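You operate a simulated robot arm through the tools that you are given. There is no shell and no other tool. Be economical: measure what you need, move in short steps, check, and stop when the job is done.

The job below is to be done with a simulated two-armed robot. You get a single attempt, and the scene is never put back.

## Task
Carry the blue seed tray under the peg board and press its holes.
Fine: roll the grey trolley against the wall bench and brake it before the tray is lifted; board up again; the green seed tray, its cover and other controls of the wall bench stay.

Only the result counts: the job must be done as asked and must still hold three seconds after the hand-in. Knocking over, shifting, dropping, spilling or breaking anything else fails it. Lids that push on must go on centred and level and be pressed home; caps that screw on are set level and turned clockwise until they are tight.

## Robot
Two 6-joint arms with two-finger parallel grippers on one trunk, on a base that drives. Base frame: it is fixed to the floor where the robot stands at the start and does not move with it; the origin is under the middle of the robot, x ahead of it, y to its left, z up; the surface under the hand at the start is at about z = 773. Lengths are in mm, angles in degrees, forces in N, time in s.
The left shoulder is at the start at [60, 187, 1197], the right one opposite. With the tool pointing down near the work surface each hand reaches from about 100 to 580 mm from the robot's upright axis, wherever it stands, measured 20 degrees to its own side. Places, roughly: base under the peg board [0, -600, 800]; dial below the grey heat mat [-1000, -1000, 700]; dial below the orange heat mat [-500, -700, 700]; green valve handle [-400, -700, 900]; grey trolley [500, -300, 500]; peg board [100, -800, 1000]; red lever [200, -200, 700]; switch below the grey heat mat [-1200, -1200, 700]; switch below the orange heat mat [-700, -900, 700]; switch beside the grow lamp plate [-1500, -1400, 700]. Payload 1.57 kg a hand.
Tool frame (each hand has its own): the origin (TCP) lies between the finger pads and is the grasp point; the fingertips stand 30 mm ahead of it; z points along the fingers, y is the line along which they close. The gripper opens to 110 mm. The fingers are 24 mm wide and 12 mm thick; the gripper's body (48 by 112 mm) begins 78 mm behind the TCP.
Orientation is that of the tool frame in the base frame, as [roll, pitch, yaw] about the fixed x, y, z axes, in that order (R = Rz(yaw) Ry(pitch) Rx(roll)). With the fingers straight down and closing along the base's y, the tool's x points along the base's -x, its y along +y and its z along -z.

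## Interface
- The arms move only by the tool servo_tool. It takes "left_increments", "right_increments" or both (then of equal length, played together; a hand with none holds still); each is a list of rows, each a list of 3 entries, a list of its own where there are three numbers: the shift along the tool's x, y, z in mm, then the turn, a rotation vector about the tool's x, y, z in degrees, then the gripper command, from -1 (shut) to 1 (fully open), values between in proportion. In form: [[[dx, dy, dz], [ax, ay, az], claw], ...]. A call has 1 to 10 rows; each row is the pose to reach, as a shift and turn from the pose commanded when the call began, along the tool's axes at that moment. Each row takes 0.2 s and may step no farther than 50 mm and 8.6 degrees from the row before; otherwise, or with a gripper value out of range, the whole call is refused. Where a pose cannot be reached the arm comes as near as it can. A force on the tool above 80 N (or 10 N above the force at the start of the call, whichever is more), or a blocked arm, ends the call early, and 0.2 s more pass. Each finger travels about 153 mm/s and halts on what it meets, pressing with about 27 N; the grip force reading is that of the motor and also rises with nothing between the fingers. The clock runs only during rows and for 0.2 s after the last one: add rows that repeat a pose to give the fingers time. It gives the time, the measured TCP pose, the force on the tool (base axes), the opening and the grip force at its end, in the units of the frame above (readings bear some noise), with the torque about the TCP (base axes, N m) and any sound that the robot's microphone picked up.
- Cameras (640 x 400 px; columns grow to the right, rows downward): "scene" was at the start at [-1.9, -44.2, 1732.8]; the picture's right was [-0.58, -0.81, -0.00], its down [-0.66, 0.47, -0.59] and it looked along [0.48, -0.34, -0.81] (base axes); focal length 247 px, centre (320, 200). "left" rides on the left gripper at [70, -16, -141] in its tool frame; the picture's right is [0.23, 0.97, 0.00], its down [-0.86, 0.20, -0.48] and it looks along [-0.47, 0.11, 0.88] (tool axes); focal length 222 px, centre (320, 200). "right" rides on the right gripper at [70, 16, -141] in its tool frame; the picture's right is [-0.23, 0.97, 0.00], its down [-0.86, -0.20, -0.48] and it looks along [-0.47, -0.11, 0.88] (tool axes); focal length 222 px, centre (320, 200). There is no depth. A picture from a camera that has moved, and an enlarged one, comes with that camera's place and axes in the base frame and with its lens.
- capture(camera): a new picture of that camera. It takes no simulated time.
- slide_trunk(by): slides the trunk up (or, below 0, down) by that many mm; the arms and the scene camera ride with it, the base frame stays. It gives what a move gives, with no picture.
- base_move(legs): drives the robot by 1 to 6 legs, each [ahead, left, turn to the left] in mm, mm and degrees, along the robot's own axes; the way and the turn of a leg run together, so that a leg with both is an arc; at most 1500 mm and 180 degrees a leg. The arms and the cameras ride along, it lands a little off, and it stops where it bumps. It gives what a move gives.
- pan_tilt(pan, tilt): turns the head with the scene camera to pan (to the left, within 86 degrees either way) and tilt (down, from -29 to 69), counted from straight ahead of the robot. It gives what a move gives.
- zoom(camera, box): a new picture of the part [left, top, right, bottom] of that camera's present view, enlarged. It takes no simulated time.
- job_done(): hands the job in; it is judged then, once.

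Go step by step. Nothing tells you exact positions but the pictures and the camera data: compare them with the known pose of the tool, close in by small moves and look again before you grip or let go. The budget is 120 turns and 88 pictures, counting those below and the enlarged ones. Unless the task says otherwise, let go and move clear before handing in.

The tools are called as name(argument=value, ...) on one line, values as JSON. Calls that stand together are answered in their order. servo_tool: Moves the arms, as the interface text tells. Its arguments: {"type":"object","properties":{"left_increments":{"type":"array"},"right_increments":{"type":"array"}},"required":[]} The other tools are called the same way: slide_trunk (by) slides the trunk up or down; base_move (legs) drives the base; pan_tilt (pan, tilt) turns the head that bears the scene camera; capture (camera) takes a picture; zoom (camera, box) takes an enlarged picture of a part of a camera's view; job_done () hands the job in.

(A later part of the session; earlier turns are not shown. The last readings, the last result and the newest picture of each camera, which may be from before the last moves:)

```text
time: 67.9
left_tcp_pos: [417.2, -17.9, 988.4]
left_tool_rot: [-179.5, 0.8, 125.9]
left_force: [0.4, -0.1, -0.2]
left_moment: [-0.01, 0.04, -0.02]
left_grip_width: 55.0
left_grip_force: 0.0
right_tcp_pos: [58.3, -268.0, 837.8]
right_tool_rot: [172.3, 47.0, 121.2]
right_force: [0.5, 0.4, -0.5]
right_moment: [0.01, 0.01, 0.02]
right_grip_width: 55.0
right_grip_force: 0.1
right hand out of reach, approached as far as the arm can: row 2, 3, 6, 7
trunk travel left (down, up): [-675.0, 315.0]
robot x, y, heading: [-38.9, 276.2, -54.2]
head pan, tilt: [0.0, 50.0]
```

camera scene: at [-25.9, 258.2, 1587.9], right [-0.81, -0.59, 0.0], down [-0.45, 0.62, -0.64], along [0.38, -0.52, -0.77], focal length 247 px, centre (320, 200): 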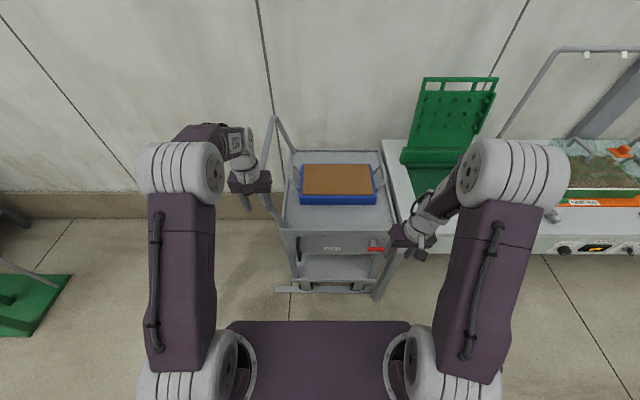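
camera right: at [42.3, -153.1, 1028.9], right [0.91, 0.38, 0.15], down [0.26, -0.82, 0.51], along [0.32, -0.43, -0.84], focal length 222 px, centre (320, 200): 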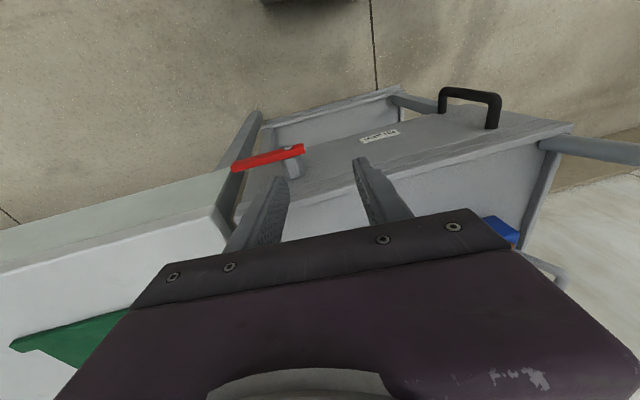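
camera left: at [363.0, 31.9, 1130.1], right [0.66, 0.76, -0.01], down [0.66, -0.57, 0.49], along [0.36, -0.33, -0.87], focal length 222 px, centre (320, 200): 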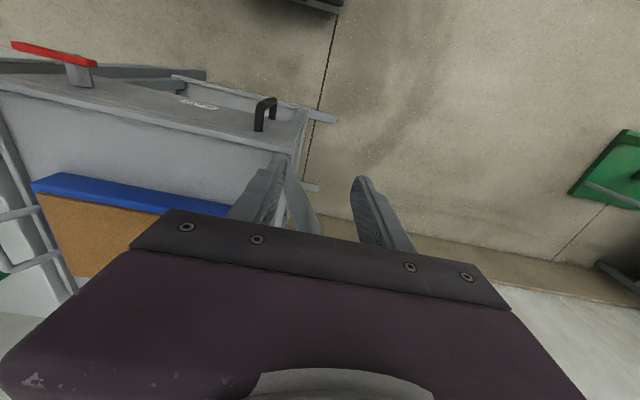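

servo_tool(right_increments=[[[-20, 11, -24], [0.6, 6.8, -0.5], 0], [[-40, 22, -48], [1.2, 13.6, -1], 0], [[-61, 33, -72], [1.8, 20.4, -1.5], 0], [[-81, 44, -96], [2.4, 27.2, -2], 0], [[-101, 55, -120], [3, 34, -2.5], 0], [[-122, 66, -145], [3.5, 40.5, -3], 0], [[-142, 78, -169], [3.9, 47, -3.5], 0], [[-142, 78, -169], [3.9, 47, -3.5], 0]])

```text
time: 69.7
left_tcp_pos: [415.9, -16.5, 988.6]
left_tool_rot: [-179.5, 0.8, 125.9]
left_force: [-0.8, -0.8, 0.1]
left_moment: [0.0, -0.01, 0.04]
left_grip_width: 55.2
left_grip_force: 0.0
right_tcp_pos: [106.1, -181.7, 1023.4]
right_tool_rot: [168.3, 5.0, 126.9]
right_force: [-0.5, -0.1, 0.5]
right_moment: [-0.07, -0.01, 0.01]
right_grip_width: 55.0
right_grip_force: 0.1
right hand out of reach, approached as far as the arm can: row 3, 4, 5, 6, 7, 8
trunk travel left (down, up): [-675.0, 315.0]
robot x, y, heading: [-35.2, 269.5, -54.1]
head pan, tilt: [0.0, 50.0]
```

The residual error shrinks the lower the hand hangs below the shoulder, so I raise the trunk back and then lower the hands.

slide_trunk(by=150)

servo_tool(left_increments=[[[0, 0, 40], [0, 0, 0], 0], [[0, 0, 80], [0, 0, 0], 0], [[0, 0, 120], [0, 0, 0], 0], [[0, 0, 130], [0, 0, 0], 0], [[0, 0, 130], [0, 0, 0], 0], [[0, 0, 130], [0, 0, 0], 0], [[0, 0, 130], [0, 0, 0], 0]], right_increments=[[[0, -20, 40], [2, 1, 0], 0], [[0, -40, 80], [4, 2, 0], 0], [[0, -60, 120], [6, 3, 0], 0], [[0, -80, 160], [8, 4, 0], 0], [[0, -100, 200], [10, 5, 0], 0], [[0, -120, 220], [11.7, 5, 0], 0], [[0, -120, 220], [11.7, 5, 0], 0]])

```text
time: 71.4
left_tcp_pos: [415.5, -17.9, 1138.8]
left_tool_rot: [-179.4, 0.8, 125.9]
left_force: [0.3, -0.8, -0.5]
left_moment: [-0.01, -0.03, -0.03]
left_grip_width: 55.3
left_grip_force: 0.1
right_tcp_pos: [106.7, -182.1, 1172.7]
right_tool_rot: [168.3, 4.9, 127.0]
right_force: [0.5, 0.1, 0.7]
right_moment: [0.01, -0.01, 0.0]
right_grip_width: 55.0
right_grip_force: 0.1
trunk travel left (down, up): [-825.0, 165.0]
robot x, y, heading: [-34.5, 272.3, -53.9]
head pan, tilt: [0.0, 50.0]
```

```text
time: 73.0
left_tcp_pos: [417.9, -19.9, 1009.1]
left_tool_rot: [-179.5, 0.7, 125.9]
left_force: [-0.7, -0.4, 0.5]
left_moment: [-0.02, -0.01, -0.02]
left_grip_width: 55.0
left_grip_force: 0.0
right_tcp_pos: [67.6, -232.8, 935.8]
right_tool_rot: [176.5, 5.7, 127.6]
right_force: [-0.3, 0.1, 0.0]
right_moment: [-0.05, 0.02, -0.01]
right_grip_width: 55.1
right_grip_force: 0.1
right hand out of reach, approached as far as the arm can: row 1, 2, 3, 4, 5, 6, 7
trunk travel left (down, up): [-825.0, 165.0]
robot x, y, heading: [-32.6, 274.8, -54.0]
head pan, tilt: [0.0, 50.0]
```

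Good enough for the working height. I drive closer to the trolley, centred on the tray.

base_move(legs=[[0, -65, 0], [200, 0, 0]])

capture(camera="scene")

```text
time: 75.2
left_tcp_pos: [483.3, -215.4, 1010.4]
left_tool_rot: [-179.4, 0.9, 126.0]
left_force: [-0.1, -0.7, 0.2]
left_moment: [-0.03, 0.0, -0.02]
left_grip_width: 55.0
left_grip_force: 0.0
right_tcp_pos: [132.5, -429.3, 936.9]
right_tool_rot: [176.4, 5.7, 127.6]
right_force: [-0.4, -0.3, 0.4]
right_moment: [-0.04, -0.03, -0.03]
right_grip_width: 54.9
right_grip_force: 0.0
trunk travel left (down, up): [-825.0, 165.0]
robot x, y, heading: [32.8, 72.9, -54.0]
head pan, tilt: [0.0, 50.0]
```

```text
26 pictures are left
camera scene: at [37.4, 62.2, 1737.9], right [-0.81, -0.59, 0.0], down [-0.45, 0.62, -0.64], along [0.38, -0.52, -0.76], focal length 247 px, centre (320, 200)
```

scene: 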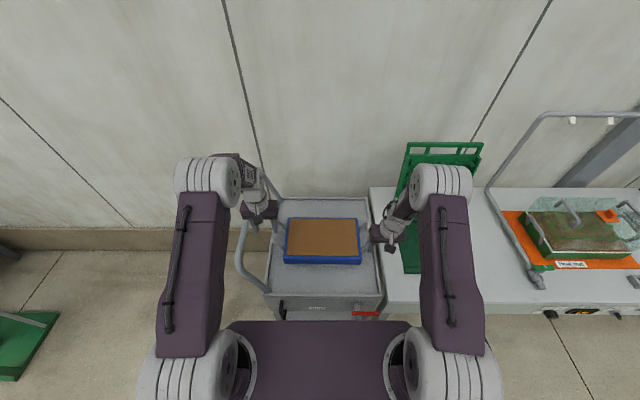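

zoom(camera="scene", box=[240, 180, 410, 290])

capture(camera="right")

capture(camera="left")

```text
3.64 times, centred on (325, 235) of scene
camera zoom: at [37.4, 62.2, 1737.9], right [-0.81, -0.59, 0.0], down [-0.45, 0.62, -0.64], along [0.38, -0.52, -0.76], focal length 898 px, centre (302, 73)
```

zoom: 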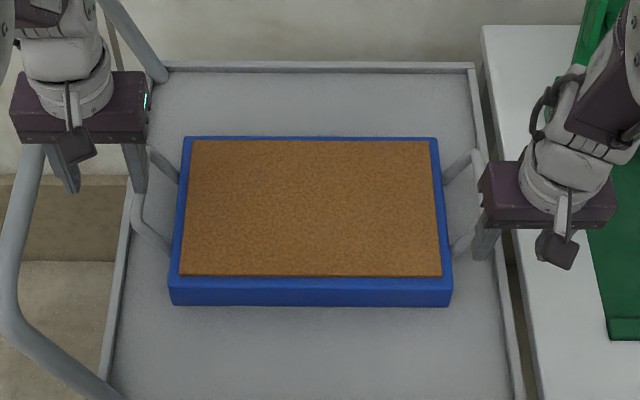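

```text
24 pictures are left
camera right: at [87.3, -358.8, 1071.0], right [0.9, 0.42, 0.08], down [0.31, -0.78, 0.55], along [0.29, -0.47, -0.83], focal length 222 px, centre (320, 200)
```

right: 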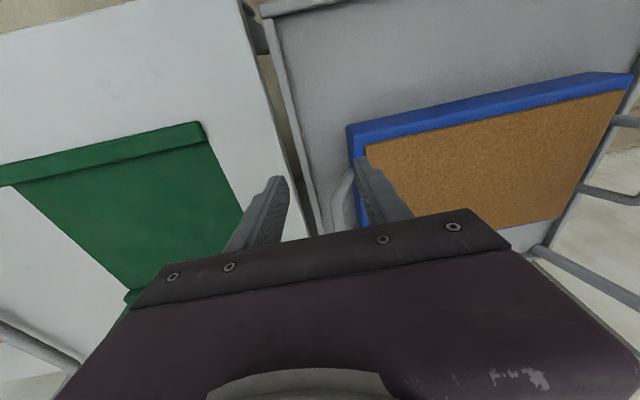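

```text
23 pictures are left
camera left: at [429.0, -166.7, 1151.2], right [0.65, 0.76, -0.01], down [0.66, -0.57, 0.49], along [0.36, -0.33, -0.87], focal length 222 px, centre (320, 200)
```

left: 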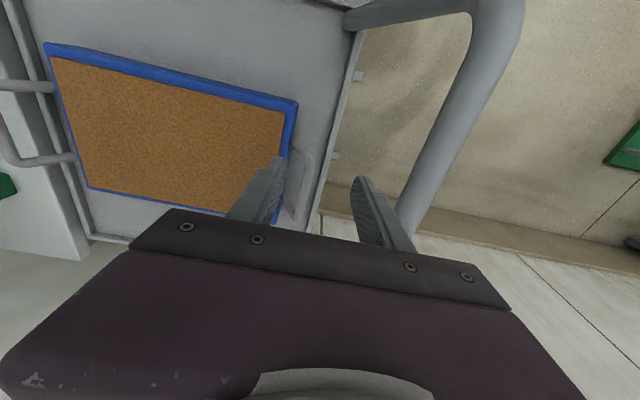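

I drive 85 mm closer so both tray handles are in reach, then lower the hands toward the handles and check.

base_move(legs=[[85, 0, 0]])

servo_tool(left_increments=[[[-10, -2, 40], [0, 0, 0], 0], [[-20, -4, 80], [0, 0, 0], 0], [[-30, -7, 120], [0, 0, 0], 0], [[-30, -7, 140], [0, 0, 0], 0], [[-30, -7, 140], [0, 0, 0], 0]], right_increments=[[[-10, -2, 25], [1, 1, 0], 0], [[-20, -2, 50], [2, 3, 0], 0], [[-30, -2, 65], [3.5, 5.7, 1], 0], [[-30, -2, 65], [3.5, 5.7, 1.2], 0], [[-30, -2, 65], [3.5, 5.7, 1.2], 0]])

capture(camera="left")

capture(camera="right")

```text
time: 76.3
left_tcp_pos: [531.5, -284.5, 1010.6]
left_tool_rot: [-179.5, 0.9, 126.0]
left_force: [0.5, 0.7, 0.4]
left_moment: [-0.03, 0.0, 0.02]
left_grip_width: 55.1
left_grip_force: 0.0
right_tcp_pos: [181.9, -496.0, 936.7]
right_tool_rot: [176.3, 5.8, 127.7]
right_force: [-1.0, 0.4, -0.1]
right_moment: [-0.01, -0.03, -0.03]
right_grip_width: 55.1
right_grip_force: 0.1
trunk travel left (down, up): [-825.0, 165.0]
robot x, y, heading: [82.8, 7.3, -53.7]
head pan, tilt: [0.0, 50.0]
```

```text
time: 77.5
left_tcp_pos: [544.7, -316.6, 870.1]
left_tool_rot: [-179.5, 0.8, 125.9]
left_force: [-0.5, 0.6, -0.4]
left_moment: [-0.03, 0.01, 0.0]
left_grip_width: 54.8
left_grip_force: 0.1
right_tcp_pos: [203.8, -517.0, 887.5]
right_tool_rot: [176.1, 6.7, 127.4]
right_force: [0.0, 0.7, 0.3]
right_moment: [-0.02, 0.03, -0.03]
right_grip_width: 55.2
right_grip_force: 0.0
right hand out of reach, approached as far as the arm can: row 1, 2, 3, 4, 5
trunk travel left (down, up): [-825.0, 165.0]
robot x, y, heading: [79.4, 9.5, -53.5]
head pan, tilt: [0.0, 50.0]
```

```text
22 pictures are left
camera left: at [491.6, -267.0, 1011.2], right [0.65, 0.76, -0.01], down [0.66, -0.57, 0.49], along [0.36, -0.33, -0.87], focal length 222 px, centre (320, 200)
```

left: 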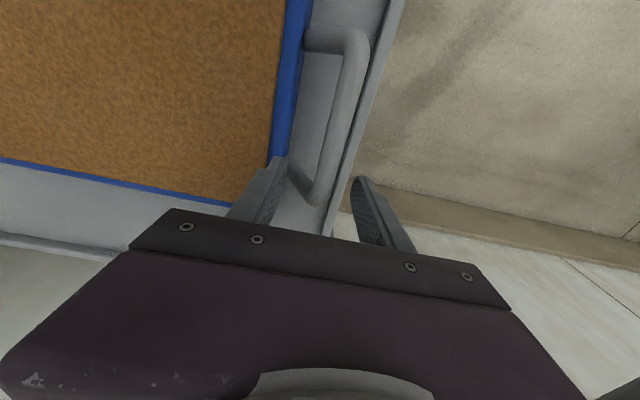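

```text
21 pictures are left
camera right: at [156.8, -445.0, 1020.4], right [0.9, 0.42, 0.09], down [0.3, -0.77, 0.56], along [0.3, -0.48, -0.82], focal length 222 px, centre (320, 200)
```

right: 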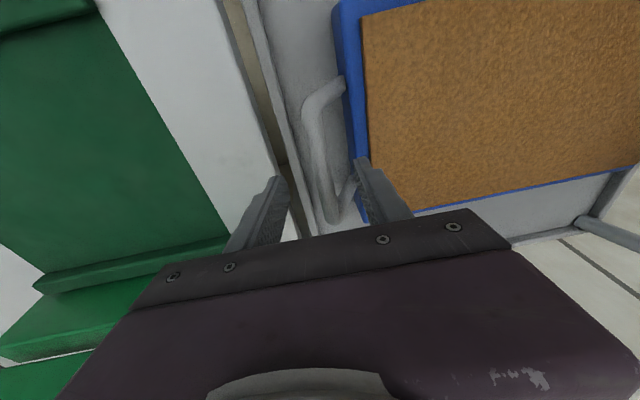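

Both hands line up over the handle bars. I narrow the grippers and go down part way, then look again.

servo_tool(left_increments=[[[9, 4, 15], [0, 0, 0], -0.3], [[18, 8, 30], [0, 0, 0], -0.3], [[18, 8, 50], [0, 0, 0], -0.3], [[18, 8, 50], [0, 0, 0], -0.3]], right_increments=[[[-6, -2, 20], [0, 0, 0], -0.3], [[-10, -4, 40], [0, 0, 0], -0.3], [[-14, -5, 65], [0, 0, 0], -0.3], [[-14, -5, 65], [0, 0, 0], -0.3]])

capture(camera="left")

capture(camera="right")

```text
time: 78.2
left_tcp_pos: [543.0, -303.4, 852.5]
left_tool_rot: [-179.3, 2.4, 126.1]
left_force: [-11.9, 6.0, 51.6]
left_moment: [-0.28, 2.17, -0.42]
left_grip_width: 44.6
left_grip_force: 3.1
right_tcp_pos: [208.2, -525.9, 851.1]
right_tool_rot: [175.7, 7.6, 127.4]
right_force: [3.7, 3.2, 3.1]
right_moment: [-0.03, 0.06, -0.05]
right_grip_width: 43.7
right_grip_force: 2.8
right hand out of reach, approached as far as the arm can: row 3
trunk travel left (down, up): [-825.0, 165.0]
robot x, y, heading: [79.6, 6.9, -53.9]
head pan, tilt: [0.0, 50.0]
stopped in row 3 (left hand): the force on the tool passed its limit at 104 N (the readings are from after the stop); the commanded pose is now the measured one
```

```text
20 pictures are left
camera left: at [487.2, -251.2, 991.5], right [0.65, 0.76, -0.02], down [0.66, -0.55, 0.51], along [0.38, -0.35, -0.86], focal length 222 px, centre (320, 200)
```

left: 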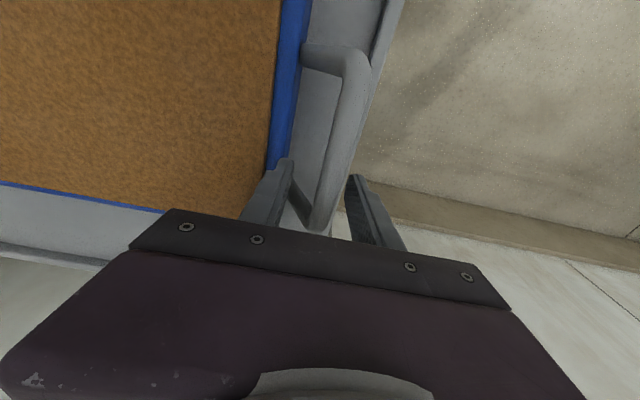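

```text
19 pictures are left
camera right: at [159.7, -452.9, 982.2], right [0.9, 0.42, 0.1], down [0.29, -0.77, 0.57], along [0.32, -0.48, -0.82], focal length 222 px, centre (320, 200)
```

right: 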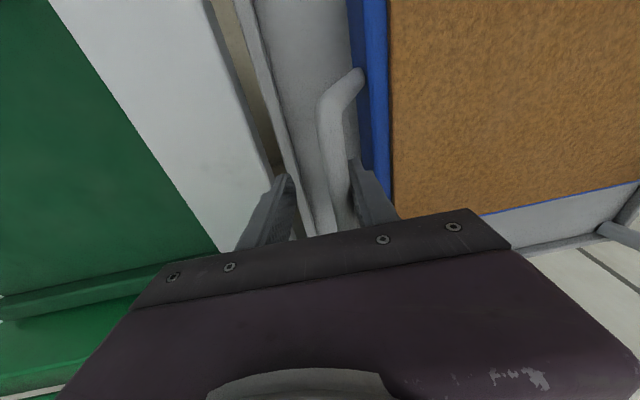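

The left inner finger touched the tray rim: the tray top is at about z=820 (deck 773), higher than I assumed. I lift slightly, narrow the grippers and go down centred on the bars.

servo_tool(left_increments=[[[0, 1, -12], [0, 1.6, 0], -0.42], [[14, 2, -12], [0, 1.6, 0], -0.42], [[14, 2, -12], [0, 1.6, 0], -0.42], [[14, 2, 5], [0, 1.6, 0], -0.42], [[14, 2, 20], [0, 1.6, 0], -0.42], [[14, 2, 32], [0, 1.6, 0], -0.42]], right_increments=[[[0, 2, -5], [0, 0, 0], -0.42], [[0, 5, -5], [0, 0, 0], -0.42], [[0, 5, -5], [0, 0, 0], -0.42], [[0, 5, 8], [0, 0, 0], -0.42], [[0, 5, 20], [0, 0, 0], -0.42], [[0, 5, 32], [0, 0, 0], -0.42]])

capture(camera="left")

capture(camera="right")

```text
time: 79.6
left_tcp_pos: [541.6, -294.7, 812.3]
left_tool_rot: [-179.4, 0.2, 126.1]
left_force: [-0.4, 0.5, -0.5]
left_moment: [-0.04, 0.04, -0.04]
left_grip_width: 31.7
left_grip_force: 0.1
right_tcp_pos: [219.3, -528.0, 815.8]
right_tool_rot: [175.5, 7.2, 127.4]
right_force: [0.3, 0.6, -0.6]
right_moment: [0.02, -0.01, 0.02]
right_grip_width: 32.0
right_grip_force: 0.1
trunk travel left (down, up): [-825.0, 165.0]
robot x, y, heading: [82.1, 10.3, -53.9]
head pan, tilt: [0.0, 50.0]
```

```text
18 pictures are left
camera left: at [488.4, -246.1, 954.2], right [0.65, 0.76, -0.01], down [0.67, -0.57, 0.48], along [0.36, -0.32, -0.88], focal length 222 px, centre (320, 200)
```

left: 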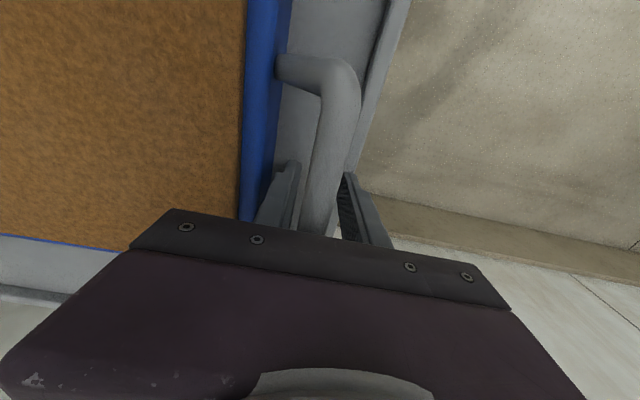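

```text
17 pictures are left
camera right: at [171.7, -455.9, 947.5], right [0.9, 0.42, 0.11], down [0.29, -0.77, 0.57], along [0.32, -0.48, -0.82], focal length 222 px, centre (320, 200)
```

right: 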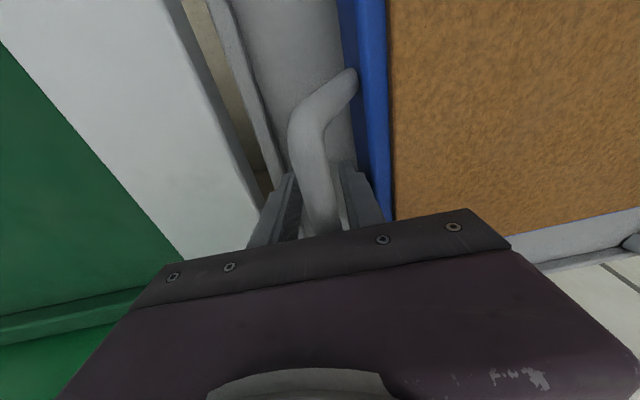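

Both bars sit between the fingers. I close both grippers.

servo_tool(left_increments=[[[0, 0, 0], [0, 0, 0], -1], [[0, 0, 0], [0, 0, 0], -1], [[0, 0, 0], [0, 0, 0], -1]], right_increments=[[[0, 0, 0], [0, 0, 0], -1], [[0, 0, 0], [0, 0, 0], -1], [[0, 0, 0], [0, 0, 0], -1]])

servo_tool(left_increments=[[[0, 0, -8], [0, 0, 0], -1], [[0, 0, -16], [0, 0, 0], -1], [[0, 0, -24], [0, 0, 0], -1], [[0, 0, -24], [0, 0, 0], -1]], right_increments=[[[1, 0.6, -8], [0, 0, 0], -1], [[2, 1.2, -16], [0, 0, 0], -1], [[3, 1.8, -24], [0, 0, 0], -1], [[3, 1.8, -24], [0, 0, 0], -1]])

capture(camera="scene")

```text
time: 80.4
left_tcp_pos: [539.7, -295.4, 812.6]
left_tool_rot: [-179.3, 0.3, 126.1]
left_force: [-43.1, -32.1, -2.3]
left_moment: [1.86, -2.44, 0.64]
left_grip_width: 20.0
left_grip_force: 27.1
right_tcp_pos: [222.4, -526.6, 817.3]
right_tool_rot: [175.4, 7.2, 127.6]
right_force: [45.2, 30.0, 4.6]
right_moment: [-1.24, 2.64, -0.99]
right_grip_width: 19.8
right_grip_force: 26.5
trunk travel left (down, up): [-825.0, 165.0]
robot x, y, heading: [81.6, 4.7, -53.7]
head pan, tilt: [0.0, 50.0]
```

```text
time: 81.4
left_tcp_pos: [538.6, -297.8, 836.0]
left_tool_rot: [-179.3, 0.2, 126.0]
left_force: [-44.9, -29.9, -6.0]
left_moment: [1.92, -2.44, 0.22]
left_grip_width: 24.9
left_grip_force: 27.3
right_tcp_pos: [219.7, -523.1, 839.3]
right_tool_rot: [175.8, 7.0, 127.7]
right_force: [45.7, 28.9, -0.1]
right_moment: [-1.95, 2.15, -1.05]
right_grip_width: 14.2
right_grip_force: 26.2
trunk travel left (down, up): [-825.0, 165.0]
robot x, y, heading: [82.4, 6.4, -53.8]
head pan, tilt: [0.0, 50.0]
```

```text
16 pictures are left
camera scene: at [89.8, -11.4, 1737.8], right [-0.81, -0.59, 0.0], down [-0.45, 0.62, -0.64], along [0.38, -0.52, -0.77], focal length 247 px, centre (320, 200)
```

scene: 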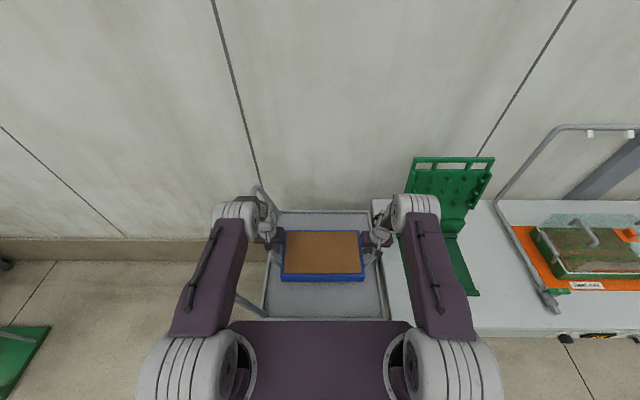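

Both grips hold, but the hands pull against each other by ~50 N. I relax them inward a little and check that the tray is off the deck.

servo_tool(left_increments=[[[0, -2, 0], [0, 0, 0], -1], [[0, -4, 0], [0, 0, 0], -1], [[0, -5, 0], [0, 0, 0], -1], [[0, -5, 0], [0, 0, 0], -1]], right_increments=[[[0, 2, 0], [0, 0, 0], -1], [[0, 4, 0], [0, 0, 0], -1], [[0, 5, 0], [0, 0, 0], -1], [[0, 5, 0], [0, 0, 0], -1]])

zoom(camera="scene", box=[240, 190, 410, 300])

```text
time: 82.4
left_tcp_pos: [536.6, -299.3, 835.7]
left_tool_rot: [-179.5, 0.2, 126.3]
left_force: [-29.1, -18.8, 0.4]
left_moment: [0.9, -1.77, 0.28]
left_grip_width: 13.7
left_grip_force: 27.1
right_tcp_pos: [221.3, -522.1, 838.2]
right_tool_rot: [175.7, 7.0, 127.4]
right_force: [28.0, 17.9, 0.2]
right_moment: [-1.01, 1.51, -0.85]
right_grip_width: 14.2
right_grip_force: 27.2
trunk travel left (down, up): [-825.0, 165.0]
robot x, y, heading: [83.5, 2.4, -53.5]
head pan, tilt: [0.0, 50.0]
```

```text
3.64 times, centred on (325, 245) of scene
camera zoom: at [89.7, -11.1, 1737.8], right [-0.81, -0.59, 0.0], down [-0.45, 0.62, -0.64], along [0.38, -0.52, -0.77], focal length 898 px, centre (302, 36)
```

zoom: 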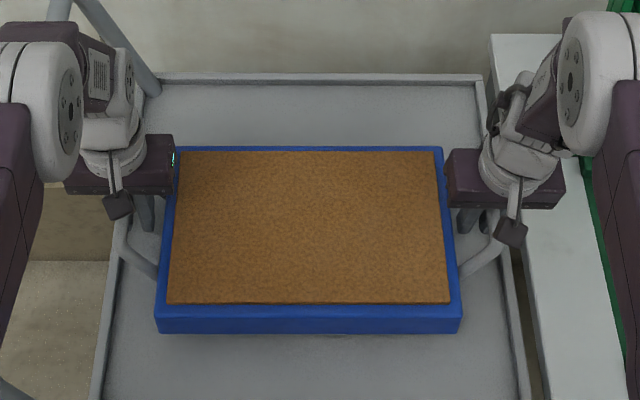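

servo_tool(left_increments=[[[0, -1, -15], [0, 0, 0], -1], [[0, -2, -30], [0, 0, 0], -1], [[0, -3, -45], [0, 0, 0], -1], [[0, -3, -55], [0, 0, 0], -1], [[0, -3, -55], [0, 0, 0], -1]], right_increments=[[[2, 2, -15], [0, 0, 0], -1], [[4, 4, -30], [0, 0, 0], -1], [[5.5, 6.4, -45], [0, 0, 0], -1], [[6.5, 7.3, -55], [0, 0, 0], -1], [[6.5, 7.3, -55], [0, 0, 0], -1]])

zoom(camera="scene", box=[240, 190, 410, 300])

```text
time: 83.6
left_tcp_pos: [536.5, -298.4, 890.4]
left_tool_rot: [-179.5, 0.2, 126.1]
left_force: [28.0, 22.1, -5.0]
left_moment: [-0.87, 1.86, -0.67]
left_grip_width: 13.9
left_grip_force: 26.8
right_tcp_pos: [215.7, -511.3, 893.0]
right_tool_rot: [175.9, 7.2, 127.3]
right_force: [-28.4, -22.9, -5.3]
right_moment: [0.6, -1.86, -0.48]
right_grip_width: 14.9
right_grip_force: 26.6
trunk travel left (down, up): [-825.0, 165.0]
robot x, y, heading: [77.3, 2.4, -53.7]
head pan, tilt: [0.0, 50.0]
```

```text
3.64 times, centred on (325, 245) of scene
camera zoom: at [89.9, -11.4, 1737.8], right [-0.81, -0.59, 0.0], down [-0.45, 0.62, -0.64], along [0.38, -0.52, -0.77], focal length 898 px, centre (302, 36)
```

zoom: 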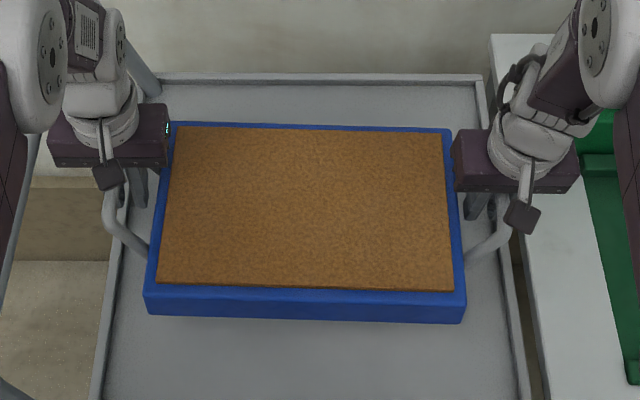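

The tray hangs freely (about 1 kg) but is slightly turned, since the right hand drifted. I raise it 40 mm more, square it and relieve the squeeze.

servo_tool(left_increments=[[[0, 0.5, -10], [0, 0, 0], -1], [[0, 1, -20], [0, 0, 0], -1], [[0, 1.5, -30], [0, 0, 0], -1], [[0, 1.5, -40], [0, 0, 0], -1], [[0, 1.5, -40], [0, 0, 0], -1]], right_increments=[[[-5, 0.5, -10], [0, 0, 0], -1], [[-10, 1, -20], [0, 0, 0], -1], [[-15, 1.5, -30], [0, 0, 0], -1], [[-20, 1.5, -40], [0, 0, 0], -1], [[-20, 1.5, -40], [0, 0, 0], -1]])

base_move(legs=[[0, -220, 0]])

capture(camera="scene")

```text
time: 84.8
left_tcp_pos: [537.1, -296.9, 931.5]
left_tool_rot: [-179.4, 0.1, 126.2]
left_force: [23.1, 17.4, -6.0]
left_moment: [-1.66, 0.92, 0.08]
left_grip_width: 13.9
left_grip_force: 27.0
right_tcp_pos: [221.6, -519.8, 934.8]
right_tool_rot: [175.2, 7.2, 127.3]
right_force: [-23.7, -18.6, -4.7]
right_moment: [1.44, -0.97, -0.38]
right_grip_width: 14.1
right_grip_force: 26.9
right hand out of reach, approached as far as the arm can: row 4, 5
trunk travel left (down, up): [-825.0, 165.0]
robot x, y, heading: [78.7, 3.7, -53.8]
head pan, tilt: [0.0, 50.0]
```

```text
time: 86.5
left_tcp_pos: [359.7, -427.0, 931.5]
left_tool_rot: [-179.3, 0.1, 126.1]
left_force: [23.4, 16.9, -6.2]
left_moment: [-0.93, 1.34, 0.08]
left_grip_width: 13.7
left_grip_force: 27.1
right_tcp_pos: [46.4, -648.2, 933.8]
right_tool_rot: [175.2, 7.4, 127.3]
right_force: [-22.4, -17.5, -5.4]
right_moment: [0.75, -1.36, -0.49]
right_grip_width: 14.2
right_grip_force: 27.1
trunk travel left (down, up): [-825.0, 165.0]
robot x, y, heading: [-96.6, -125.4, -53.8]
head pan, tilt: [0.0, 50.0]
```

```text
13 pictures are left
camera scene: at [-84.3, -138.8, 1737.8], right [-0.81, -0.59, 0.0], down [-0.45, 0.62, -0.64], along [0.38, -0.52, -0.77], focal length 247 px, centre (320, 200)
```

scene: 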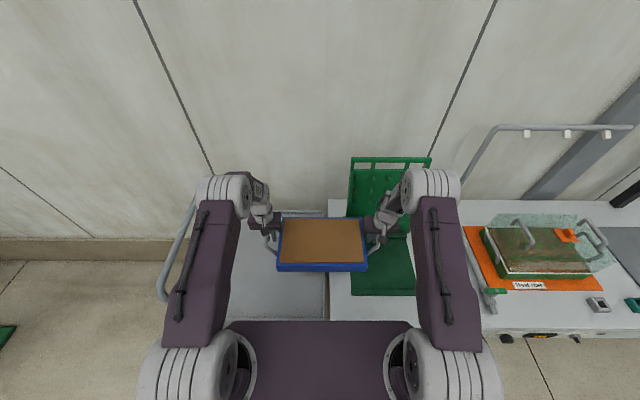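

The way is clear; the pipe by the heat mat is low at the front. I strafe the rest.

base_move(legs=[[0, -238, 0]])

zoom(camera="scene", box=[200, 140, 440, 310])

```text
time: 88.2
left_tcp_pos: [169.9, -567.5, 930.1]
left_tool_rot: [-179.4, 0.2, 126.2]
left_force: [2.8, 3.2, -5.6]
left_moment: [-0.18, 0.13, 0.08]
left_grip_width: 13.3
left_grip_force: 27.0
right_tcp_pos: [-144.3, -789.2, 933.6]
right_tool_rot: [175.2, 7.4, 127.4]
right_force: [-2.0, -3.3, -4.6]
right_moment: [0.03, -0.25, -0.67]
right_grip_width: 13.9
right_grip_force: 27.2
trunk travel left (down, up): [-825.0, 165.0]
robot x, y, heading: [-287.9, -264.0, -53.5]
head pan, tilt: [0.0, 50.0]
```

```text
2.35 times, centred on (320, 225) of scene
camera zoom: at [-276.8, -280.4, 1737.8], right [-0.8, -0.59, 0.0], down [-0.46, 0.62, -0.64], along [0.38, -0.52, -0.77], focal length 581 px, centre (320, 141)
```

zoom: 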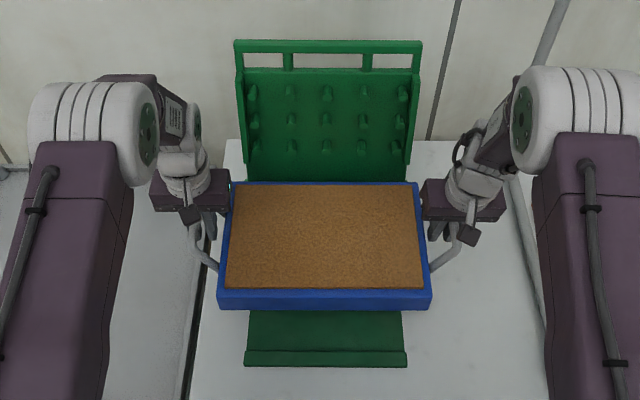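

The tray is above the press, centred sideways. By the scene camera it must come about 32 mm toward me to fall between the lips; I shift it, lower to just above the lips and look.

servo_tool(left_increments=[[[11, -1, 0], [0, 0, 0], -1], [[22, -2, 0], [0, 0, 0], -1], [[32, -3, 0], [0, 0, 0], -1], [[32, -3, 9], [0, 0, 0], -1], [[32, -3, 18], [0, 0, 0], -1], [[32, -3, 27], [0, 0, 0], -1], [[32, -3, 27], [0, 0, 0], -1]], right_increments=[[[10, -1, 0], [0, 0, 0], -1], [[19, -2, 0], [0, 0, 0], -1], [[27, -3, 0], [0, 0, 0], -1], [[28, -3.6, 9], [0, 0, 0], -1], [[29, -4.2, 18], [0, 0, 0], -1], [[30, -5, 27], [0, 0, 0], -1], [[30, -5, 27], [0, 0, 0], -1]])

zoom(camera="scene", box=[220, 170, 420, 310])

```text
time: 89.8
left_tcp_pos: [147.6, -542.1, 904.8]
left_tool_rot: [-179.4, 0.2, 126.3]
left_force: [1.5, 1.1, -5.3]
left_moment: [-0.27, -0.06, 0.67]
left_grip_width: 13.9
left_grip_force: 27.1
right_tcp_pos: [-163.0, -771.7, 902.9]
right_tool_rot: [175.1, 7.5, 127.4]
right_force: [-1.9, -0.2, -4.6]
right_moment: [0.15, -0.11, -0.6]
right_grip_width: 13.8
right_grip_force: 26.9
trunk travel left (down, up): [-825.0, 165.0]
robot x, y, heading: [-290.2, -262.6, -53.8]
head pan, tilt: [0.0, 50.0]
```

```text
2.86 times, centred on (320, 240) of scene
camera zoom: at [-278.5, -281.5, 1737.8], right [-0.8, -0.59, 0.0], down [-0.46, 0.62, -0.64], along [0.38, -0.52, -0.77], focal length 706 px, centre (320, 86)
```

zoom: 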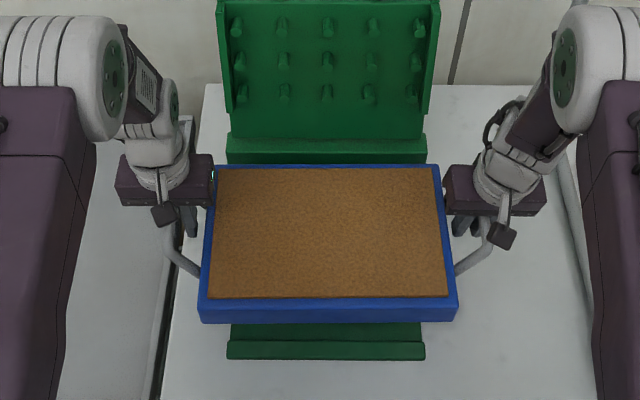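

Nearly aligned: the near edge is about 15 mm behind the front lip. I shift 4 mm nearer and lower in small steps until the weight comes off.

servo_tool(left_increments=[[[4, 2, 6], [0, 0, 0], -1], [[4, 2, 12], [0, 0, 0], -1], [[4, 2, 17], [0, 0, 0], -1], [[4, 2, 21], [0, 0, 0], -1], [[4, 2, 25], [0, 0, 0], -1], [[4, 2, 25], [0, 0, 0], -1]], right_increments=[[[4, 2, 6], [0, 0, 0], -1], [[5, 1, 12], [0, 0, 0], -1], [[5.5, 1, 16], [0, 0, 0], -1], [[6, 0.5, 20], [0, 0, 0], -1], [[6.5, 0.5, 24], [0, 0, 0], -1], [[6.5, 0.5, 24], [0, 0, 0], -1]])

```text
time: 91.2
left_tcp_pos: [146.0, -539.4, 878.8]
left_tool_rot: [-179.5, 0.1, 126.3]
left_force: [15.0, 10.3, -4.9]
left_moment: [-0.51, 0.91, 0.66]
left_grip_width: 13.8
left_grip_force: 26.9
right_tcp_pos: [-163.4, -767.2, 879.6]
right_tool_rot: [175.1, 7.5, 127.4]
right_force: [-15.4, -10.1, -5.5]
right_moment: [0.34, -0.98, -0.44]
right_grip_width: 13.7
right_grip_force: 27.6
trunk travel left (down, up): [-825.0, 165.0]
robot x, y, heading: [-287.5, -264.6, -53.9]
head pan, tilt: [0.0, 50.0]
```

servo_tool(left_increments=[[[0, 0.5, 4], [0, 0, 0], -1], [[0, 1, 8], [0, 0, 0], -1], [[0, 1, 12], [0, 0, 0], -1], [[0, 1, 12], [0, 0, 0], -1]], right_increments=[[[0.5, -1, 4], [0, 0, 0], -1], [[1, -2, 8], [0, 0, 0], -1], [[1.5, -2.5, 12], [0, 0, 0], -1], [[1.5, -2.5, 12], [0, 0, 0], -1]])

zoom(camera="scene", box=[220, 190, 420, 310])

```text
time: 92.2
left_tcp_pos: [145.0, -539.9, 867.3]
left_tool_rot: [-179.4, 0.1, 126.2]
left_force: [-11.9, -8.1, -6.1]
left_moment: [0.6, -0.52, 0.66]
left_grip_width: 14.0
left_grip_force: 26.7
right_tcp_pos: [-164.5, -767.7, 866.8]
right_tool_rot: [175.1, 7.4, 127.6]
right_force: [11.4, 7.4, -5.1]
right_moment: [-0.69, 0.33, -0.77]
right_grip_width: 13.5
right_grip_force: 27.5
trunk travel left (down, up): [-825.0, 165.0]
robot x, y, heading: [-291.2, -267.6, -53.7]
head pan, tilt: [0.0, 50.0]
```

```text
3.20 times, centred on (320, 250) of scene
camera zoom: at [-278.7, -281.7, 1737.8], right [-0.8, -0.59, 0.0], down [-0.46, 0.62, -0.64], along [0.38, -0.52, -0.77], focal length 790 px, centre (320, 40)
```

zoom: 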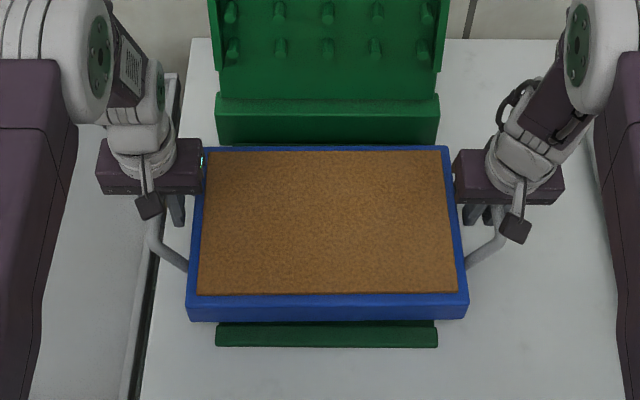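

The bench turns out lower than I took it (about 773), so the tray should go some 13 mm back before it settles. I correct this, lower a little more and look again.

servo_tool(left_increments=[[[-7, -0.5, 0], [0, 0, 0], -1], [[-13, -1, 0], [0, 0, 0], -1], [[-13, -1, 5], [0, 0, 0], -1], [[-13, -1, 10], [0, 0, 0], -1], [[-13, -1, 10], [0, 0, 0], -1]], right_increments=[[[-7, 0.5, -0.9], [0, 0, 0], -1], [[-13, 1, -1.6], [0, 0, 0], -1], [[-12.5, 1, 3.4], [0, 0, 0], -1], [[-12, 0.5, 8.4], [0, 0, 0], -1], [[-12, 0.5, 8.4], [0, 0, 0], -1]])

zoom(camera="scene", box=[240, 200, 400, 300])

```text
time: 93.4
left_tcp_pos: [151.9, -549.6, 858.4]
left_tool_rot: [-179.3, 0.4, 126.3]
left_force: [6.1, 3.5, -2.5]
left_moment: [-0.84, -0.23, 0.66]
left_grip_width: 13.8
left_grip_force: 26.6
right_tcp_pos: [-156.8, -778.0, 863.4]
right_tool_rot: [175.2, 7.7, 127.3]
right_force: [-7.3, -4.3, 8.2]
right_moment: [-0.35, -0.73, -0.58]
right_grip_width: 14.1
right_grip_force: 26.6
trunk travel left (down, up): [-825.0, 165.0]
robot x, y, heading: [-289.3, -267.7, -53.7]
head pan, tilt: [0.0, 50.0]
```

```text
4.00 times, centred on (320, 250) of scene
camera zoom: at [-280.1, -278.9, 1738.1], right [-0.81, -0.59, 0.0], down [-0.45, 0.62, -0.64], along [0.38, -0.52, -0.77], focal length 988 px, centre (320, 0)
```

zoom: 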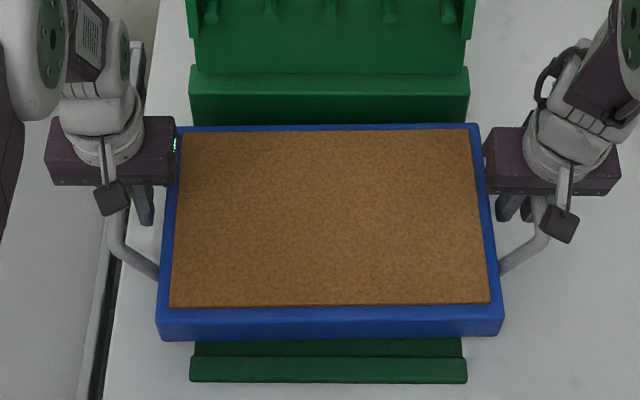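

The right end has touched down early, probably on the rear lip, and a clear strip shows at the front. I lift 6 mm, come 12 mm forward and lower again.

servo_tool(left_increments=[[[0, 0, -6], [0, 0, 0], -1], [[6, 0, -6], [0, 0, 0], -1], [[12, 0, -6], [0, 0, 0], -1], [[12, 0, 0], [0, 0, 0], -1], [[12, 0, 6], [0, 0, 0], -1], [[12, 0, 12], [0, 0, 0], -1], [[12, 0, 12], [0, 0, 0], -1]], right_increments=[[[-1, 0.5, -6], [0, 0, 0], -1], [[5, 0.5, -6], [0, 0, 0], -1], [[11, 0.5, -5], [0, 0, 0], -1], [[12, 0, 1], [0, 0, 0], -1], [[12.5, -0.5, 7], [0, 0, 0], -1], [[13, -1, 13], [0, 0, 0], -1], [[13, -1, 13], [0, 0, 0], -1]])

zoom(camera="scene", box=[240, 200, 400, 300])

```text
time: 95.0
left_tcp_pos: [145.0, -539.7, 845.7]
left_tool_rot: [-179.4, 0.1, 126.2]
left_force: [24.8, 17.6, -1.1]
left_moment: [-0.51, 1.85, 0.61]
left_grip_width: 13.9
left_grip_force: 26.6
right_tcp_pos: [-161.3, -770.3, 848.2]
right_tool_rot: [175.3, 8.0, 127.4]
right_force: [-19.7, -25.0, 18.5]
right_moment: [1.33, -0.92, -0.18]
right_grip_width: 13.9
right_grip_force: 27.1
trunk travel left (down, up): [-825.0, 165.0]
robot x, y, heading: [-287.3, -266.3, -53.5]
head pan, tilt: [0.0, 50.0]
```

```text
4.00 times, centred on (320, 250) of scene
camera zoom: at [-278.9, -279.4, 1738.1], right [-0.8, -0.59, 0.0], down [-0.46, 0.62, -0.64], along [0.38, -0.52, -0.77], focal length 988 px, centre (320, 0)
```

zoom: 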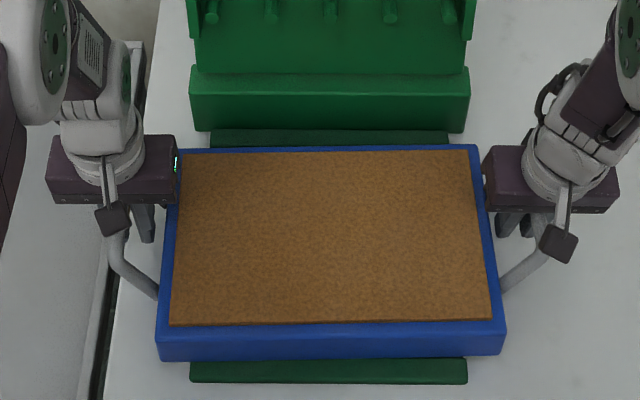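

The tray now seems to sit on the front lip with a gap of 20+ mm at the rear, and is turned slightly. I lift 8 mm, go back about 10 mm while squaring it, and lower again.

servo_tool(left_increments=[[[0, 0, -8], [0, 0, 0], -1], [[-6, -1, -8], [0, 0, 0], -1], [[-12, -2, -8], [0, 0, 0], -1], [[-12, -2, -2], [0, 0, 0], -1], [[-12, -2, 3], [0, 0, 0], -1], [[-12, -2, 8], [0, 0, 0], -1], [[-12, -2, 13], [0, 0, 0], -1], [[-12, -2, 13], [0, 0, 0], -1]], right_increments=[[[0, 1, -14], [0, 0, 0], -1], [[-3, 1, -14], [0, 0, 0], -1], [[-7, 1, -15], [0, 0, 0], -1], [[-6, 1, -9], [0, 0, 0], -1], [[-5.5, 1, -4], [0, 0, 0], -1], [[-5, 0.5, 1], [0, 0, 0], -1], [[-4.5, 0, 6], [0, 0, 0], -1], [[-4.5, 0, 6], [0, 0, 0], -1]])

zoom(camera="scene", box=[240, 200, 400, 300])

```text
time: 96.8
left_tcp_pos: [150.4, -548.6, 836.1]
left_tool_rot: [-179.5, 0.4, 126.3]
left_force: [34.9, 30.5, 23.6]
left_moment: [-1.7, 2.08, 0.13]
left_grip_width: 13.7
left_grip_force: 27.5
right_tcp_pos: [-163.1, -773.1, 842.8]
right_tool_rot: [175.1, 7.9, 127.2]
right_force: [-41.9, -26.8, 6.5]
right_moment: [1.58, -2.02, -0.31]
right_grip_width: 13.8
right_grip_force: 27.4
trunk travel left (down, up): [-825.0, 165.0]
robot x, y, heading: [-291.7, -266.8, -53.6]
head pan, tilt: [0.0, 50.0]
```

```text
4.00 times, centred on (320, 250) of scene
camera zoom: at [-285.0, -276.2, 1738.3], right [-0.81, -0.59, 0.0], down [-0.45, 0.62, -0.65], along [0.38, -0.52, -0.76], focal length 988 px, centre (320, 0)
```

zoom: 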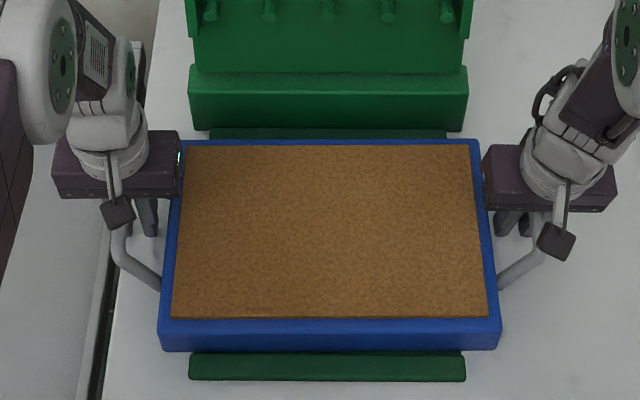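

The tray now sits squarely between the lips, flat on the base. I release both handles and rise straight up.

servo_tool(left_increments=[[[0, 0, -2], [0, 0, 0], -1], [[0, 0, -3], [0, 0, 0], -0.45], [[0, 0, -3], [0, 0, 0], -0.45], [[0, 0, -20], [0, 0, 0], -0.45], [[0, 0, -45], [0, 0, 0], -0.45], [[0, 0, -80], [0, 0, 0], -0.45], [[0, 0, -120], [0, 0, 0], -0.45], [[0, 0, -160], [0, 0, 0], -0.45]], right_increments=[[[0, 0, -2], [0, 0, 0], -1], [[0, 0, -3], [0, 0, 0], -0.45], [[0, 0, -3], [0, 0, 0], -0.45], [[-2.7, 1.7, -20], [0, 0, 0], -0.45], [[-6, 3.8, -45], [0, 0, 0], -0.45], [[-11, 6.8, -79], [0, 0, 0], -0.45], [[-16, 10, -118], [0, 0, 0], -0.45], [[-20, 12, -145], [0, 0, 0], -0.45]])

capture(camera="scene")

```text
time: 98.6
left_tcp_pos: [152.5, -548.4, 994.5]
left_tool_rot: [-179.5, 0.3, 126.4]
left_force: [-0.3, -0.2, -0.3]
left_moment: [-0.03, -0.01, 0.03]
left_grip_width: 30.5
left_grip_force: 0.0
right_tcp_pos: [-162.1, -770.7, 988.4]
right_tool_rot: [175.1, 7.5, 127.4]
right_force: [-0.7, 0.3, -0.2]
right_moment: [-0.02, 0.01, 0.0]
right_grip_width: 30.3
right_grip_force: 0.0
trunk travel left (down, up): [-825.0, 165.0]
robot x, y, heading: [-287.0, -266.4, -53.8]
head pan, tilt: [0.0, 50.0]
```

```text
6 pictures are left
camera scene: at [-281.0, -278.7, 1737.8], right [-0.8, -0.59, 0.0], down [-0.45, 0.62, -0.64], along [0.38, -0.52, -0.77], focal length 247 px, centre (320, 200)
```

scene: 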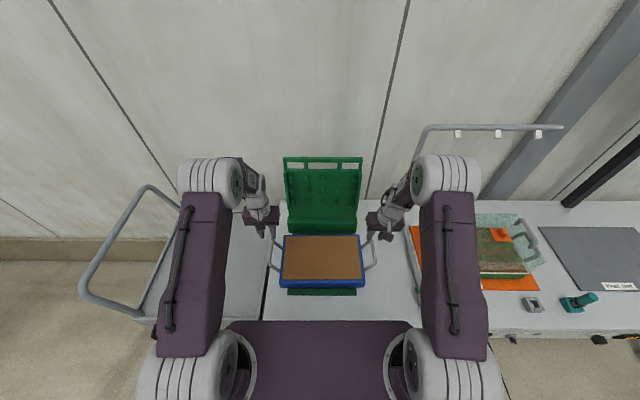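

The tray is placed and the handles are free. Now for the peg board: its top bar is at about v=-780, z=1116, beyond reach, so I carefully drive closer under the bench edge.

base_move(legs=[[70, 0, 0]])

```text
time: 99.5
left_tcp_pos: [170.1, -562.5, 992.9]
left_tool_rot: [-179.3, 0.1, 127.3]
left_force: [-0.1, 0.4, 0.5]
left_moment: [0.01, -0.03, -0.02]
left_grip_width: 30.6
left_grip_force: 0.1
right_tcp_pos: [-138.9, -790.4, 987.1]
right_tool_rot: [175.2, 7.4, 128.5]
right_force: [0.6, -1.1, -0.8]
right_moment: [0.02, -0.01, 0.01]
right_grip_width: 30.5
right_grip_force: 0.0
trunk travel left (down, up): [-825.0, 165.0]
robot x, y, heading: [-273.5, -288.8, -52.6]
head pan, tilt: [0.0, 50.0]
stopped in leg 1: the robot was blocked; the commanded pose is now the measured one
```

Blocked by the bench after ~27 mm, so I'll use a forward-tilted hand. I straighten the heading, then raise the right hand with closed fingers and tilt it to about 45°.

base_move(legs=[[-6, 0, -1.1]])

servo_tool(right_increments=[[[-5, 23, -40], [0, 0, 0], -1], [[-10, 46, -80], [0, 0, 0], -1], [[-15, 70, -119], [0, 0, 0], -1], [[-20, 93, -158], [0, 0, 0], -1], [[-20, 93, -158], [2, -7.5, 0], -1], [[-20, 93, -158], [4, -15, 0], -1], [[-20, 93, -158], [4, -22.5, 0], -1], [[-20, 93, -158], [4, -30, 0], -1], [[-20, 93, -158], [4, -37.5, 0], -1], [[-20, 93, -158], [4, -37.5, 0], -1]])

```text
time: 100.3
left_tcp_pos: [161.8, -568.3, 992.5]
left_tool_rot: [-179.5, -0.1, 126.2]
left_force: [-1.5, -0.4, -0.7]
left_moment: [0.02, 0.01, -0.01]
left_grip_width: 30.2
left_grip_force: 0.0
right_tcp_pos: [-150.8, -790.9, 986.4]
right_tool_rot: [175.1, 7.4, 127.5]
right_force: [-0.4, -0.7, 0.2]
right_moment: [0.03, 0.03, 0.0]
right_grip_width: 30.0
right_grip_force: 0.0
trunk travel left (down, up): [-825.0, 165.0]
robot x, y, heading: [-280.9, -285.7, -53.9]
head pan, tilt: [0.0, 50.0]
```

```text
time: 102.5
left_tcp_pos: [160.8, -566.4, 993.1]
left_tool_rot: [-179.4, 0.0, 126.2]
left_force: [-0.3, -0.4, 0.1]
left_moment: [0.01, 0.0, -0.06]
left_grip_width: 30.5
left_grip_force: 0.0
right_tcp_pos: [-90.3, -739.1, 1154.1]
right_tool_rot: [178.2, 44.9, 125.0]
right_force: [0.5, 0.0, -0.3]
right_moment: [0.0, -0.04, -0.01]
right_grip_width: 0.0
right_grip_force: 21.5
right hand out of reach, approached as far as the arm can: row 1, 2, 3, 4, 5, 6, 7
trunk travel left (down, up): [-825.0, 165.0]
robot x, y, heading: [-279.5, -281.9, -53.4]
head pan, tilt: [0.0, 50.0]
```

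Tilt reached. I move forward above the board's top bar.

servo_tool(right_increments=[[[-39, 0, 26], [0, 0, 0], -1], [[-78, 0, 52], [0, 0, 0], -1], [[-116, 0, 78], [0, 0, 0], -1], [[-155, 0, 104], [0, 0, 0], -1], [[-194, 0, 129], [0, 0, 0], -1], [[-194, 0, 129], [0, 0, 0], -1]])

zoom(camera="scene", box=[240, 110, 440, 310])

```text
time: 103.9
left_tcp_pos: [160.5, -564.9, 994.0]
left_tool_rot: [-179.4, 0.2, 126.3]
left_force: [0.9, -0.6, 0.6]
left_moment: [-0.03, 0.0, 0.02]
left_grip_width: 30.4
left_grip_force: 0.1
right_tcp_pos: [42.7, -923.1, 1199.8]
right_tool_rot: [178.1, 44.9, 125.0]
right_force: [-0.6, -0.1, -0.4]
right_moment: [0.0, 0.01, -0.02]
right_grip_width: 0.1
right_grip_force: 21.4
trunk travel left (down, up): [-825.0, 165.0]
robot x, y, heading: [-280.5, -278.6, -53.3]
head pan, tilt: [0.0, 50.0]
```

```text
2.00 times, centred on (340, 210) of scene
camera zoom: at [-271.8, -294.7, 1737.9], right [-0.81, -0.59, 0.0], down [-0.45, 0.62, -0.64], along [0.38, -0.52, -0.77], focal length 494 px, centre (280, 180)
```

zoom: 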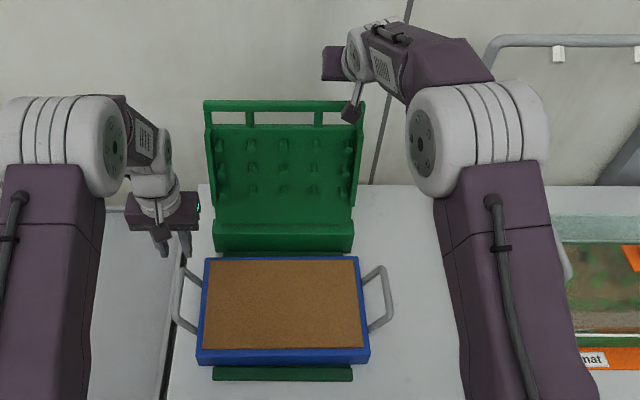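

The right hand is over the bar. To keep the board from falling, the left hand will support it from below/front: I bring it up and tilt it likewise.

servo_tool(left_increments=[[[0, -31, -35], [0, 0, 0], -1], [[0, -62, -70], [0, 0, 0], -1], [[0, -93, -106], [0, 0, 0], -1], [[0, -93, -106], [0, -7.5, 0], -1], [[0, -93, -106], [0, -15, 0], -1], [[0, -93, -106], [0, -22.5, 0], -1], [[0, -93, -106], [0, -30, 0], -1], [[0, -93, -106], [0, -37.5, 0], -1], [[0, -93, -106], [0, -45, 0], -1], [[0, -93, -106], [0, -45, 0], -1]])

```text
time: 106.1
left_tcp_pos: [84.6, -623.6, 1100.4]
left_tool_rot: [-179.9, 44.8, 126.3]
left_force: [0.1, 0.5, 0.6]
left_moment: [0.05, -0.01, -0.01]
left_grip_width: 0.0
left_grip_force: 21.2
left hand out of reach, approached as far as the arm can: row 7, 8, 9, 10
right_tcp_pos: [43.7, -924.9, 1199.2]
right_tool_rot: [178.1, 44.9, 124.8]
right_force: [-0.6, 0.3, 1.4]
right_moment: [-0.01, 0.0, -0.04]
right_grip_width: 0.0
right_grip_force: 21.6
trunk travel left (down, up): [-825.0, 165.0]
robot x, y, heading: [-281.9, -282.5, -53.7]
head pan, tilt: [0.0, 50.0]
```

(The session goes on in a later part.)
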